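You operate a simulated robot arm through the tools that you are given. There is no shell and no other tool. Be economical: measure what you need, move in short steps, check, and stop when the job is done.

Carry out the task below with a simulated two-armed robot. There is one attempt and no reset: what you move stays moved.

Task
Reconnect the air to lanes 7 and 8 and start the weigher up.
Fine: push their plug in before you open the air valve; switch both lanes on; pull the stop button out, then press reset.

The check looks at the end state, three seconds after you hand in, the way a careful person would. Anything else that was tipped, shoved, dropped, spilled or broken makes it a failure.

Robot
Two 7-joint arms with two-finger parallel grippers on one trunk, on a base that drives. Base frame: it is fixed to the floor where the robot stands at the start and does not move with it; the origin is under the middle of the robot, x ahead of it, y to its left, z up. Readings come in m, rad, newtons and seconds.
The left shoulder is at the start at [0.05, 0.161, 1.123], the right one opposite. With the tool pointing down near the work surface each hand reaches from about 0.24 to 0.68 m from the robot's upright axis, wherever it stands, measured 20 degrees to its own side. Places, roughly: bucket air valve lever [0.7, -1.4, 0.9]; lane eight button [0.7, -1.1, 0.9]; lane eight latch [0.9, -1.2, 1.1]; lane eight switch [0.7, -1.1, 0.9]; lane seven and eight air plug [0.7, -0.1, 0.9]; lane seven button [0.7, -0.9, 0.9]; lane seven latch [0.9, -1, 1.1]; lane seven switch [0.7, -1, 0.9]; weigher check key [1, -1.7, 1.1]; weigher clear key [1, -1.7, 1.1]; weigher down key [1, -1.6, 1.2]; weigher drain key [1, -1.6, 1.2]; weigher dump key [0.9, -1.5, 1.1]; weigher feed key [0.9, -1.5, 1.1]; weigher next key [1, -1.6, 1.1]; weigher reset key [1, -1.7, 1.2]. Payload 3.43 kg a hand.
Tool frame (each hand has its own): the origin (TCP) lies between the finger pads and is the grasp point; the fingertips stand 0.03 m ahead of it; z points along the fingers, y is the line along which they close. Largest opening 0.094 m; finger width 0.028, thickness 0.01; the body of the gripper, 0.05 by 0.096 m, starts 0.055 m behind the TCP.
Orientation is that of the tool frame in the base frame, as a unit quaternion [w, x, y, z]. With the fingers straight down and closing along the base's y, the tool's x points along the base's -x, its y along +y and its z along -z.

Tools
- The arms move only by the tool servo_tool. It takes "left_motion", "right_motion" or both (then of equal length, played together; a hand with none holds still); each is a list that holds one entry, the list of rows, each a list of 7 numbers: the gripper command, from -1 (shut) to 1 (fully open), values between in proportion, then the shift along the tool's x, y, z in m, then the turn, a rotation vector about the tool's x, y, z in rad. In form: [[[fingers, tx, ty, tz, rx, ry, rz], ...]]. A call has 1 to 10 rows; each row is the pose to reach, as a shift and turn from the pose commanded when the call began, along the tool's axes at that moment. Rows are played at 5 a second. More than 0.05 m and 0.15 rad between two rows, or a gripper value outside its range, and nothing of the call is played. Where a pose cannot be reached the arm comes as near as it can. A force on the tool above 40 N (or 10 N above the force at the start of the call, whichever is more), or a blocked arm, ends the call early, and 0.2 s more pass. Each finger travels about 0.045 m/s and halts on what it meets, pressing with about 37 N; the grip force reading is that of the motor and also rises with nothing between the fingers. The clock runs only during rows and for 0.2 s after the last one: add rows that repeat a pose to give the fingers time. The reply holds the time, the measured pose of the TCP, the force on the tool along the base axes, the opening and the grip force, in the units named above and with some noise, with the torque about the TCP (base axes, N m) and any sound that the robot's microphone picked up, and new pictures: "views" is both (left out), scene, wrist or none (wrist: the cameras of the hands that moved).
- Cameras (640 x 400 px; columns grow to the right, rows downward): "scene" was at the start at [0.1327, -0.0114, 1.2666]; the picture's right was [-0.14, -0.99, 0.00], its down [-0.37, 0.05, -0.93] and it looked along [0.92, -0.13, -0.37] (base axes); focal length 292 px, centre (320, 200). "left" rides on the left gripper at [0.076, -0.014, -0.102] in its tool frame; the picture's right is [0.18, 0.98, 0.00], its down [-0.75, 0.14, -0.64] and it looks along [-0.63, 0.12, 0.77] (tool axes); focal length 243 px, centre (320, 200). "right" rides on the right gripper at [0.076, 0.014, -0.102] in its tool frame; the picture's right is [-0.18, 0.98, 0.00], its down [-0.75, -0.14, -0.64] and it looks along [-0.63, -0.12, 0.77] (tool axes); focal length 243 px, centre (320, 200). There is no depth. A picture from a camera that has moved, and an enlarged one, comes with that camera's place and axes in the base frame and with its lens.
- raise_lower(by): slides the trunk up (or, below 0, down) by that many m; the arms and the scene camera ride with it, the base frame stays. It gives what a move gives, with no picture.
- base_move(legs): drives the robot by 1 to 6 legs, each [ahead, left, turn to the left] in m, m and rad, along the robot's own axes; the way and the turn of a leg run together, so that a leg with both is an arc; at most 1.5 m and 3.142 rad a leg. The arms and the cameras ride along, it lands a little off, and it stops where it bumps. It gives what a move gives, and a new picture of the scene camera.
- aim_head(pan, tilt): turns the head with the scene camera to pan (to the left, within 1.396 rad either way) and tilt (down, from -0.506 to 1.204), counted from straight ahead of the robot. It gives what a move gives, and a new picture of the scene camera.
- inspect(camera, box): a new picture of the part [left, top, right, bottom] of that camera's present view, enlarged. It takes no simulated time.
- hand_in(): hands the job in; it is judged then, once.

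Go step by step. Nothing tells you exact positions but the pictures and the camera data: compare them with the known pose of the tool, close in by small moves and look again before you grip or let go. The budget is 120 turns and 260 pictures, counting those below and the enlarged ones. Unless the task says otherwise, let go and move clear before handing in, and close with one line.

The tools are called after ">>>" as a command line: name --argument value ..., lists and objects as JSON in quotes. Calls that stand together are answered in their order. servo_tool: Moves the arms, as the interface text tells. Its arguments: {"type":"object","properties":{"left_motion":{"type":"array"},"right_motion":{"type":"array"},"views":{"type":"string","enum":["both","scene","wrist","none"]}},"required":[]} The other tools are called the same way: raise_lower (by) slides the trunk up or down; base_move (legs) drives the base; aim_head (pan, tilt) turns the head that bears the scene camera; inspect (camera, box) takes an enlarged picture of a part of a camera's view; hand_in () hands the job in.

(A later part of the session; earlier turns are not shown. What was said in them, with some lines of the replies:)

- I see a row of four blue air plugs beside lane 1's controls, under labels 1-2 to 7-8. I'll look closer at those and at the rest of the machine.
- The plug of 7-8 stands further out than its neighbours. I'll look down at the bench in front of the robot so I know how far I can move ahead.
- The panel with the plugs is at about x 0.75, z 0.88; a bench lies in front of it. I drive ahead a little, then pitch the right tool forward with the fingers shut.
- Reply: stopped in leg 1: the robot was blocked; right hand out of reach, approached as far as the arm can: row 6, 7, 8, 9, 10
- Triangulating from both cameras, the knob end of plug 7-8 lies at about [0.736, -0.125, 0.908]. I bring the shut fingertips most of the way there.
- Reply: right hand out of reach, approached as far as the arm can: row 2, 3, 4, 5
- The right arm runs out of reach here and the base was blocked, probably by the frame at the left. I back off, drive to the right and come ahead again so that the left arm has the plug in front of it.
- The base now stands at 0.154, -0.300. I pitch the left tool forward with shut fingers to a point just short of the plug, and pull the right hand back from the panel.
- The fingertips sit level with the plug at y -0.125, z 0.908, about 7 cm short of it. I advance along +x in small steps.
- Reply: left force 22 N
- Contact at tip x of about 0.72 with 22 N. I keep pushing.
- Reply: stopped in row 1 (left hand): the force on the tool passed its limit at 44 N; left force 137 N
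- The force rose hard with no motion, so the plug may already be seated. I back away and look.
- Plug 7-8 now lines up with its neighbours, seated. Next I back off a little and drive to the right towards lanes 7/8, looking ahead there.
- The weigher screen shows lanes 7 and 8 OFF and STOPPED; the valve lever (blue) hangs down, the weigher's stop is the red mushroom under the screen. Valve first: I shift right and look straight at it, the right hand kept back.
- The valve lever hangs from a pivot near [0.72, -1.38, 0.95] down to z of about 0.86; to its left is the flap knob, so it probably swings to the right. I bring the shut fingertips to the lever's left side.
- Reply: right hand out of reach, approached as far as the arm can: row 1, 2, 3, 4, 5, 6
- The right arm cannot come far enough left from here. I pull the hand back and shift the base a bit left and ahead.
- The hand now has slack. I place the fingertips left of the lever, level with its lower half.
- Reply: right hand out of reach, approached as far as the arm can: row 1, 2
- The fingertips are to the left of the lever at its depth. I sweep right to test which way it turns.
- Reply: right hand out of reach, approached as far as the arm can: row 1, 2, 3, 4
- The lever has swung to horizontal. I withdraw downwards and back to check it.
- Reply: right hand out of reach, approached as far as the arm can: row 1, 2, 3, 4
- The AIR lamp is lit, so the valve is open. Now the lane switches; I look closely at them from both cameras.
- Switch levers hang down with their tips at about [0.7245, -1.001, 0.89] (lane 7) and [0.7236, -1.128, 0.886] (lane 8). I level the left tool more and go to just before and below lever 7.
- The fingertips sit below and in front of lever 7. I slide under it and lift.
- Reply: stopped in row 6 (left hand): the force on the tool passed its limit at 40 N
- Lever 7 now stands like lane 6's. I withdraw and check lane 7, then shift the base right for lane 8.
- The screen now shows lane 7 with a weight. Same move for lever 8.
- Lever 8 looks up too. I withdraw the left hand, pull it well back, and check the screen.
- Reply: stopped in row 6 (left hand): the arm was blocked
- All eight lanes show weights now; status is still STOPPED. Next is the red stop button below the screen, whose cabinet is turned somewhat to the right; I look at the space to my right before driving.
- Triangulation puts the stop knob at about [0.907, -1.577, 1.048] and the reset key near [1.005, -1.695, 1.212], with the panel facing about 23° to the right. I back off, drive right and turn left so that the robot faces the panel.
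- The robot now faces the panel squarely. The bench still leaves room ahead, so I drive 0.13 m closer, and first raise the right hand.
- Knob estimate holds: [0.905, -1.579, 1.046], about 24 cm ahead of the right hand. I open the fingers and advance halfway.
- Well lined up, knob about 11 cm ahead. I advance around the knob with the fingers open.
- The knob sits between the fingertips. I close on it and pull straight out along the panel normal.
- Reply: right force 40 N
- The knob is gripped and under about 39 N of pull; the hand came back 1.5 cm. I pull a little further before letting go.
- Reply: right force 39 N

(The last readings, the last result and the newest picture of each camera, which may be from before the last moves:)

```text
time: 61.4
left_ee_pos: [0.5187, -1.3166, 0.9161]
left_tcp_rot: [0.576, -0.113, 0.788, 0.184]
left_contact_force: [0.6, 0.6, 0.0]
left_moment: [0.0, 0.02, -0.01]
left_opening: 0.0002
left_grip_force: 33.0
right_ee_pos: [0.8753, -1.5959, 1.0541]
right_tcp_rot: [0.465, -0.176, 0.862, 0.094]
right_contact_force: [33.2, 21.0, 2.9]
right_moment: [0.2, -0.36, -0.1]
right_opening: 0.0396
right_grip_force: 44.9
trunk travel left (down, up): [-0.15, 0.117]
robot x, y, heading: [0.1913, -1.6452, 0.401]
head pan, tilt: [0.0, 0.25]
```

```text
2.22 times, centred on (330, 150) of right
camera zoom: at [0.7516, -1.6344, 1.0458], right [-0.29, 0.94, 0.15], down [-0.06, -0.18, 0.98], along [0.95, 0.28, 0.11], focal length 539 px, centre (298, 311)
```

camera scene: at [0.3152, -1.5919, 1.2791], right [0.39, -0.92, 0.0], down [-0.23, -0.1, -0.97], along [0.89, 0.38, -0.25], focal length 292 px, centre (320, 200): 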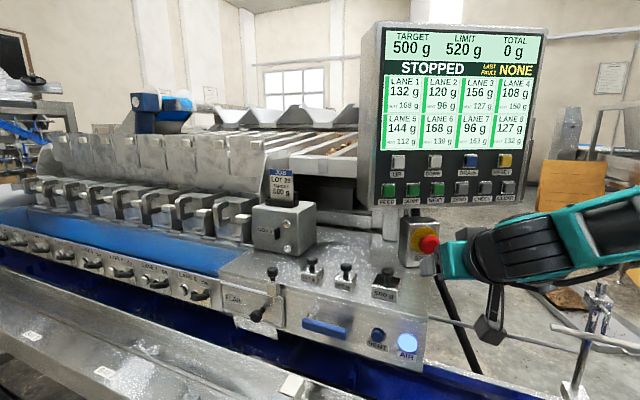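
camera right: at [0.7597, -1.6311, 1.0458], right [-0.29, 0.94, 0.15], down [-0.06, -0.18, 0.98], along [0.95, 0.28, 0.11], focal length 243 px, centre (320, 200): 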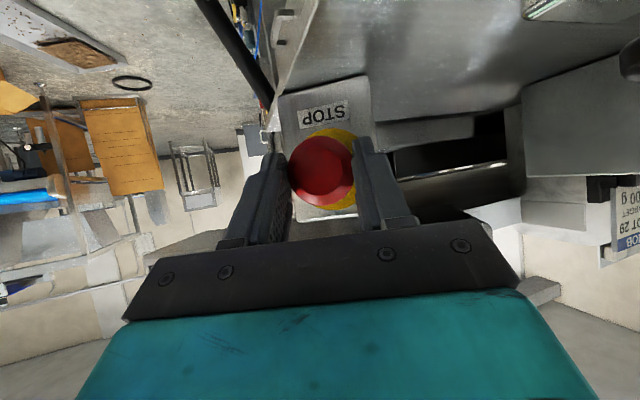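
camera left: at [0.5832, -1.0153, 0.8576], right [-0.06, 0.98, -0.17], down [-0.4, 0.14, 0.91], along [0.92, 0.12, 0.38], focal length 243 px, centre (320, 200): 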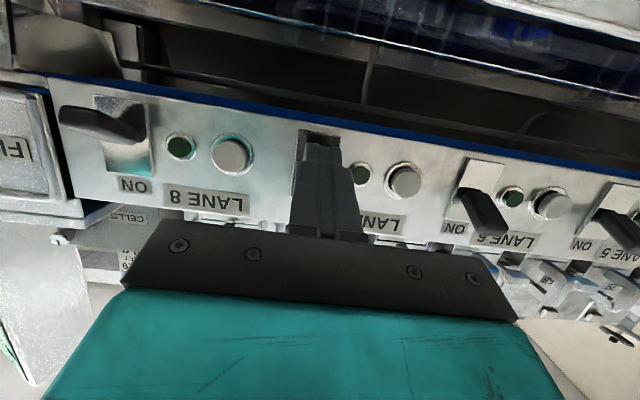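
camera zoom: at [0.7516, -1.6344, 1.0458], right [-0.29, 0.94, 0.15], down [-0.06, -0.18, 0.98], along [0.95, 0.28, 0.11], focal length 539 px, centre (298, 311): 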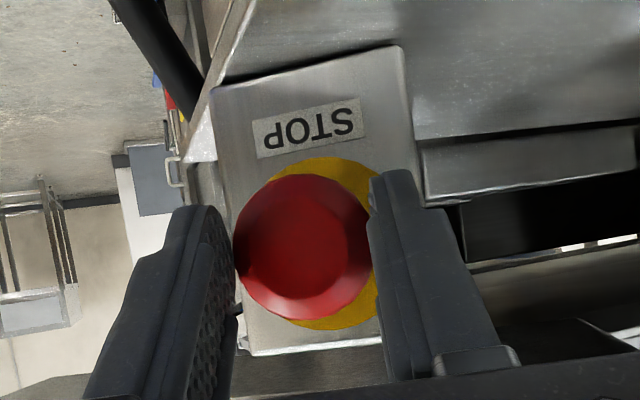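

The fingers seem to have slipped on the head at 39 N. I let go, back off a bit and see whether the button moved.

>>> servo_tool --right_motion '[[[0.4, 0, 0, 0, 0, 0, 0], [0.4, 0.005, 0, -0.008, 0, 0, 0], [0.4, 0.025, 0, -0.04, 0, 0, 0], [0.4, 0.05, 0, -0.08, 0, 0, 0]]]' --views "none"

>>> inspect --camera "scene" --box '[360, 190, 460, 270]'

>>> inspect --camera "right" --box '[240, 100, 420, 230]'

>>> inspect --camera "scene" --box '[370, 20, 550, 150]'

```text
time: 62.4
left_ee_pos: [0.5165, -1.3178, 0.9192]
left_tcp_rot: [0.577, -0.113, 0.787, 0.186]
left_contact_force: [-0.8, 0.5, -0.6]
left_moment: [0.04, -0.01, -0.01]
left_opening: 0.0
left_grip_force: 32.9
right_ee_pos: [0.782, -1.6361, 1.0544]
right_tcp_rot: [0.465, -0.177, 0.862, 0.095]
right_contact_force: [0.4, -0.7, 0.1]
right_moment: [0.0, -0.01, -0.01]
right_opening: 0.0656
right_grip_force: 0.0
trunk travel left (down, up): [-0.15, 0.117]
robot x, y, heading: [0.1938, -1.6463, 0.399]
head pan, tilt: [0.0, 0.25]
```

```text
5.00 times, centred on (410, 230) of scene
camera zoom: at [0.3149, -1.5921, 1.2792], right [0.39, -0.92, 0.0], down [-0.23, -0.1, -0.97], along [0.89, 0.38, -0.25], focal length 1462 px, centre (-130, 50)
```

zoom: 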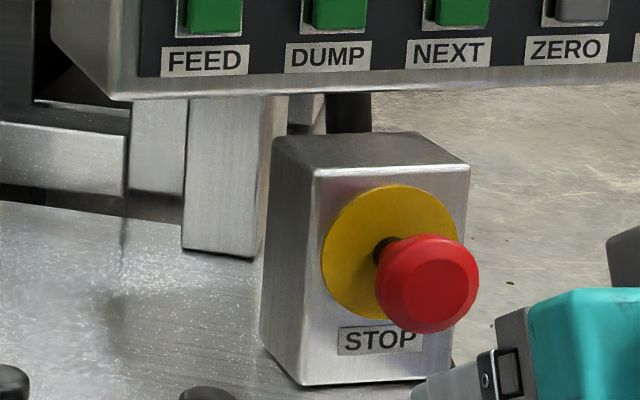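

```text
3.08 times, centred on (330, 165) of right
camera zoom: at [0.6581, -1.6738, 1.0471], right [-0.29, 0.94, 0.15], down [-0.06, -0.18, 0.98], along [0.95, 0.28, 0.11], focal length 746 px, centre (289, 308)
```

zoom: 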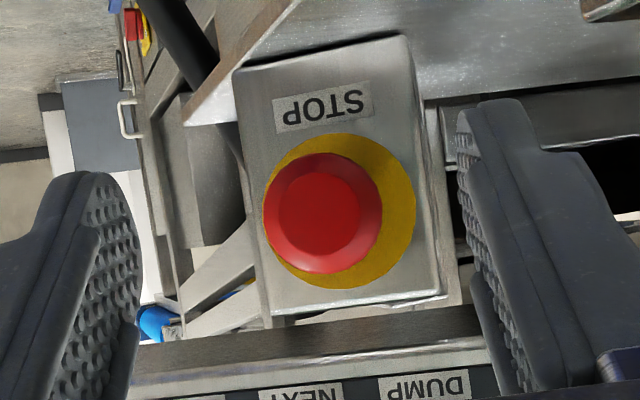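

```text
3.08 times, centred on (460, 85) of scene
camera zoom: at [0.3149, -1.5921, 1.2792], right [0.39, -0.92, 0.0], down [-0.23, -0.1, -0.97], along [0.89, 0.38, -0.25], focal length 900 px, centre (-111, 554)
```

zoom: 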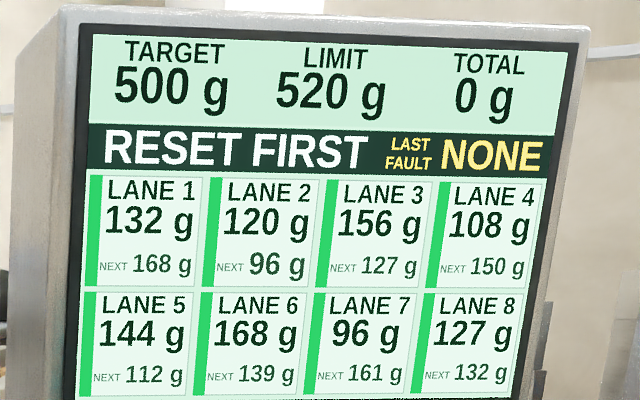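

The button is out and the screen says RESET FIRST. The reset (yellow) key is at about [1.037, -1.710, 1.208]; I raise the trunk and bring the shut right fingers in front of it.

>>> raise_lower --by 0.1

>>> servo_tool --right_motion '[[[-1, -0.02, -0.04, -0.015, 0, 0, 0], [-1, -0.045, -0.085, -0.03, 0, 0, 0], [-1, -0.06, -0.125, -0.04, 0, 0, 0], [-1, -0.075, -0.169, -0.02, 0, 0, 0], [-1, -0.1, -0.169, 0.02, 0, 0, 0], [-1, -0.12, -0.169, 0.05, 0, 0, 0], [-1, -0.12, -0.169, 0.05, 0, 0, 0]]]'

>>> inspect --camera "scene" --box '[360, 130, 560, 270]'

>>> inspect --camera "right" --box '[220, 40, 420, 180]'

```text
time: 63.7
left_ee_pos: [0.5172, -1.3177, 1.0167]
left_tcp_rot: [0.579, -0.113, 0.786, 0.185]
left_contact_force: [0.2, 0.1, -0.2]
left_moment: [0.01, 0.0, -0.03]
left_opening: 0.0
left_grip_force: 32.7
right_ee_pos: [0.7823, -1.6367, 1.1547]
right_tcp_rot: [0.465, -0.177, 0.862, 0.095]
right_contact_force: [-0.3, -0.5, 0.5]
right_moment: [0.05, -0.04, 0.01]
right_opening: 0.0658
right_grip_force: 0.0
trunk travel left (down, up): [-0.25, 0.017]
robot x, y, heading: [0.1926, -1.6477, 0.403]
head pan, tilt: [0.0, 0.25]
```

```text
refused: row 2 steps farther than a row can; nothing moved
```

```text
2.86 times, centred on (460, 200) of scene
camera zoom: at [0.3154, -1.5918, 1.3791], right [0.39, -0.92, 0.0], down [-0.23, -0.1, -0.97], along [0.89, 0.38, -0.25], focal length 835 px, centre (-80, 200)
```

zoom: 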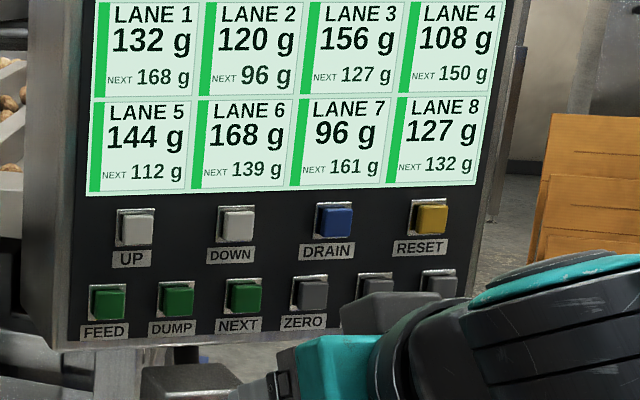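

```text
2.86 times, centred on (320, 110) of right
camera zoom: at [0.6589, -1.6733, 1.1468], right [-0.29, 0.94, 0.15], down [-0.06, -0.18, 0.98], along [0.95, 0.28, 0.11], focal length 693 px, centre (320, 457)
```

zoom: 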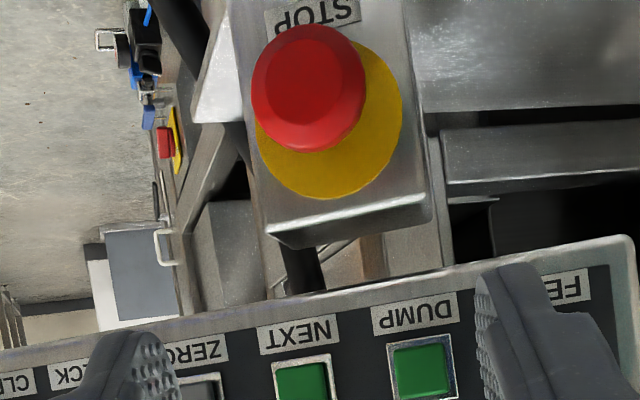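

Reset confirmed at z of about 1.208. Resending the approach in shorter steps.

>>> servo_tool --right_motion '[[[-1, -0.015, -0.042, -0.01, 0, 0, 0], [-1, -0.03, -0.084, -0.02, 0, 0, 0], [-1, -0.045, -0.126, -0.03, 0, 0, 0], [-1, -0.058, -0.168, -0.037, 0, 0, 0], [-1, -0.08, -0.168, -0.001, 0, 0, 0], [-1, -0.105, -0.168, 0.037, 0, 0, 0], [-1, -0.12, -0.168, 0.06, 0, 0, 0], [-1, -0.12, -0.168, 0.06, 0, 0, 0]]]'

>>> inspect --camera "scene" --box '[360, 130, 560, 270]'

>>> inspect --camera "right" --box '[220, 60, 460, 220]'

```text
time: 65.5
left_ee_pos: [0.5174, -1.3167, 1.0192]
left_tcp_rot: [0.578, -0.112, 0.787, 0.185]
left_contact_force: [0.0, 0.4, -0.3]
left_moment: [-0.01, 0.01, 0.0]
left_opening: 0.0001
left_grip_force: 32.9
right_ee_pos: [0.9563, -1.745, 1.2225]
right_tcp_rot: [0.465, -0.176, 0.862, 0.096]
right_contact_force: [-1.8, -0.5, -0.2]
right_moment: [0.0, -0.04, 0.0]
right_opening: 0.0002
right_grip_force: 32.9
trunk travel left (down, up): [-0.25, 0.017]
robot x, y, heading: [0.1898, -1.6462, 0.403]
head pan, tilt: [0.0, 0.25]
camera scene: at [0.3151, -1.592, 1.3792], right [0.39, -0.92, 0.0], down [-0.23, -0.1, -0.97], along [0.89, 0.38, -0.25], focal length 292 px, centre (320, 200)
camera right: at [0.8322, -1.782, 1.215], right [-0.29, 0.94, 0.15], down [-0.06, -0.18, 0.98], along [0.95, 0.28, 0.11], focal length 243 px, centre (320, 200)
```

scene: 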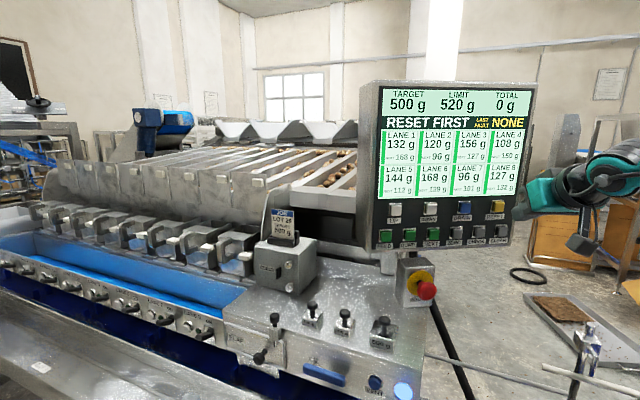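
right: 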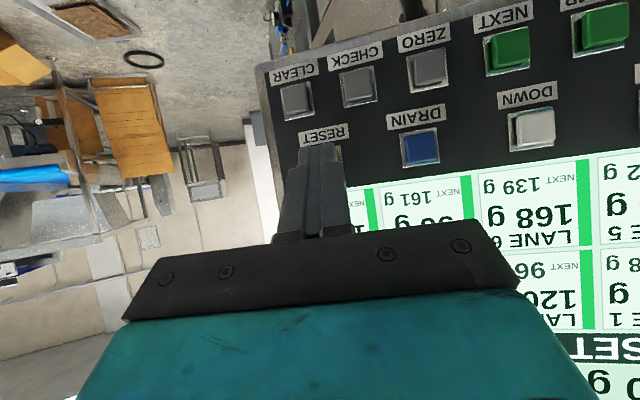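

```text
2.86 times, centred on (460, 200) of scene
camera zoom: at [0.3151, -1.592, 1.3792], right [0.39, -0.92, 0.0], down [-0.23, -0.1, -0.97], along [0.89, 0.38, -0.25], focal length 835 px, centre (-80, 200)
```

zoom: 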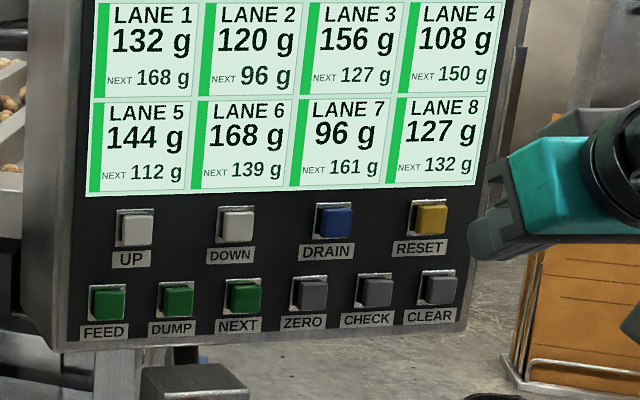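

```text
2.50 times, centred on (340, 140) of right
camera zoom: at [0.8322, -1.782, 1.215], right [-0.29, 0.94, 0.15], down [-0.06, -0.18, 0.98], along [0.95, 0.28, 0.11], focal length 606 px, centre (270, 350)
```

zoom: 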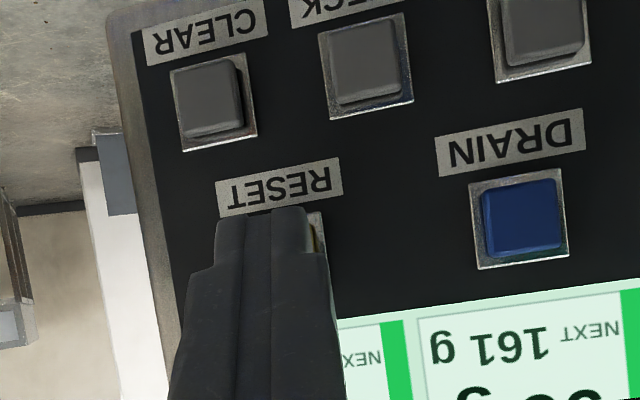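

The fingertips are lined up with RESET, about 6 cm off. I push forward in small steps.

>>> servo_tool --right_motion '[[[-1, -0.0162, 0.002, 0.0252, 0, 0, 0], [-1, -0.027, 0.003, 0.042, 0, 0, 0], [-1, -0.0313, 0.003, 0.0487, 0, 0, 0], [-1, -0.0346, 0.003, 0.0538, 0, 0, 0], [-1, -0.0367, 0.003, 0.0571, 0, 0, 0]]]' --views "wrist"

>>> inspect --camera "scene" --box '[360, 75, 560, 255]'

```text
time: 66.9
left_ee_pos: [0.5127, -1.3195, 1.0205]
left_tcp_rot: [0.581, -0.113, 0.785, 0.185]
left_contact_force: [-0.3, 0.0, 0.3]
left_moment: [0.04, 0.01, 0.02]
left_opening: 0.0
left_grip_force: 33.5
right_ee_pos: [1.0102, -1.718, 1.2262]
right_tcp_rot: [0.465, -0.175, 0.862, 0.095]
right_contact_force: [-27.5, -7.0, 7.0]
right_moment: [0.05, -0.01, 0.19]
right_opening: 0.0002
right_grip_force: 33.5
trunk travel left (down, up): [-0.25, 0.017]
robot x, y, heading: [0.188, -1.6478, 0.404]
head pan, tilt: [0.0, 0.25]
heard: click
stopped in row 5 (right hand): the force on the tool passed its limit at 41 N (the readings are from after the stop); the commanded pose is now the measured one
camera right: at [0.8863, -1.7557, 1.2178], right [-0.29, 0.94, 0.15], down [-0.06, -0.18, 0.98], along [0.95, 0.28, 0.11], focal length 243 px, centre (320, 200)
```

right: 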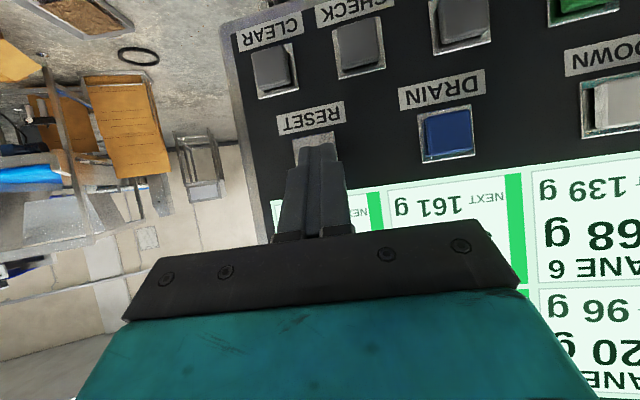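

```text
2.22 times, centred on (460, 165) of scene
camera zoom: at [0.3087, -1.5935, 1.3799], right [0.39, -0.92, 0.0], down [-0.22, -0.1, -0.97], along [0.89, 0.38, -0.24], focal length 650 px, centre (9, 278)
```

zoom: 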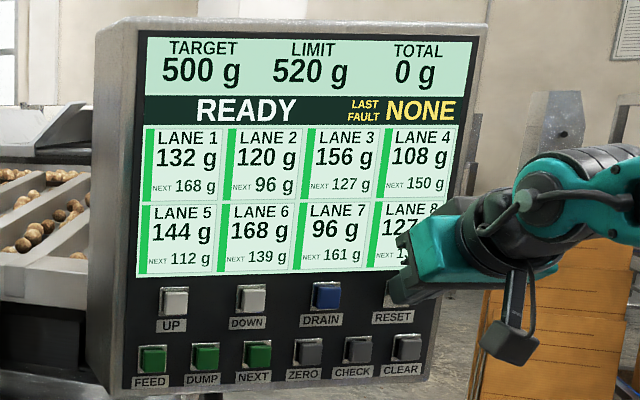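

READY: the reset took, with a click. I back the hand away and make a last check of the whole machine.

>>> servo_tool --right_motion '[[[-1, 0.016, 0, -0.025, 0, 0, 0], [-1, 0.038, 0, -0.06, 0, 0, 0], [-1, 0.06, 0, -0.1, 0, 0, 0], [-1, 0.08, 0, -0.14, 0, 0, 0]]]' --views "none"

>>> base_move --legs '[[-0.12, 0, 0]]'

>>> inspect --camera "scene" --box '[340, 60, 540, 260]'

>>> inspect --camera "scene" --box '[0, 180, 420, 400]'

```text
time: 67.9
left_ee_pos: [0.5148, -1.3193, 1.0192]
left_tcp_rot: [0.578, -0.112, 0.787, 0.185]
left_contact_force: [0.3, 0.3, -0.1]
left_moment: [0.01, 0.02, -0.02]
left_opening: 0.0
left_grip_force: 32.6
right_ee_pos: [0.8626, -1.7792, 1.2321]
right_tcp_rot: [0.463, -0.176, 0.863, 0.095]
right_contact_force: [0.6, 0.1, -0.1]
right_moment: [-0.03, -0.01, 0.0]
right_opening: 0.0
right_grip_force: 33.6
trunk travel left (down, up): [-0.25, 0.017]
robot x, y, heading: [0.1927, -1.6435, 0.406]
head pan, tilt: [0.0, 0.25]
```

```text
time: 69.1
left_ee_pos: [0.4045, -1.3658, 1.0193]
left_tcp_rot: [0.579, -0.113, 0.786, 0.186]
left_contact_force: [-0.9, -0.8, -0.4]
left_moment: [-0.03, -0.02, -0.01]
left_opening: 0.0
left_grip_force: 32.6
right_ee_pos: [0.7548, -1.826, 1.2326]
right_tcp_rot: [0.464, -0.176, 0.863, 0.095]
right_contact_force: [-1.5, 0.0, -0.5]
right_moment: [0.01, -0.01, 0.04]
right_opening: 0.0001
right_grip_force: 32.4
trunk travel left (down, up): [-0.25, 0.017]
robot x, y, heading: [0.0827, -1.6947, 0.395]
head pan, tilt: [0.0, 0.25]
camera scene: at [0.2036, -1.6395, 1.3793], right [0.39, -0.92, 0.0], down [-0.23, -0.1, -0.97], along [0.89, 0.38, -0.25], focal length 292 px, centre (320, 200)
```

scene: 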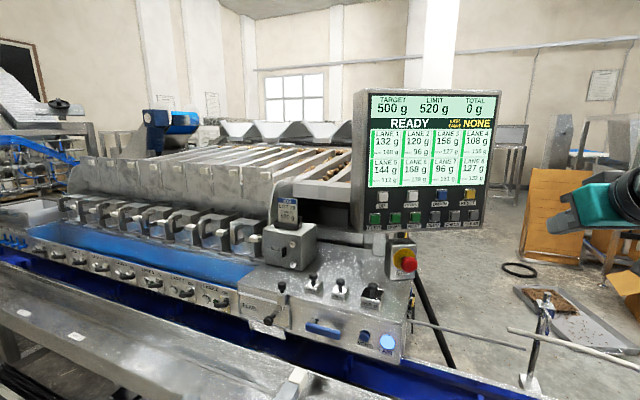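

```text
2.00 times, centred on (440, 160) of scene
camera zoom: at [0.2036, -1.6395, 1.3793], right [0.39, -0.92, 0.0], down [-0.23, -0.1, -0.97], along [0.89, 0.38, -0.25], focal length 585 px, centre (80, 280)
```

zoom: 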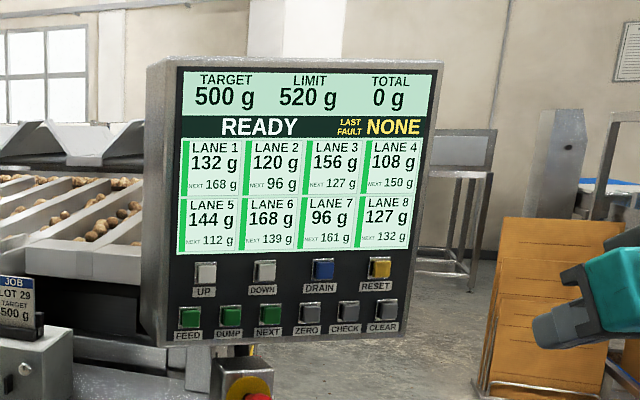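

```text
1.52 times, centred on (210, 290) of scene
camera zoom: at [0.2036, -1.6395, 1.3793], right [0.39, -0.92, 0.0], down [-0.23, -0.1, -0.97], along [0.89, 0.38, -0.25], focal length 446 px, centre (488, 63)
```

zoom: 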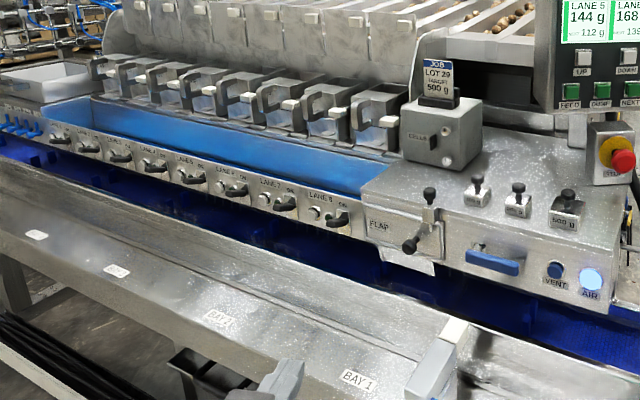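

The screen reads READY with weights on all eight lanes, the AIR lamp is lit, and the plug, valve and switches are set. Both hands are clear, so I hand in.

>>> hand_in

```text
The job is handed in.
```

Lanes 7 and 8 have their air back and are switched on, the stop button is out, and the weigher was reset and shows READY.
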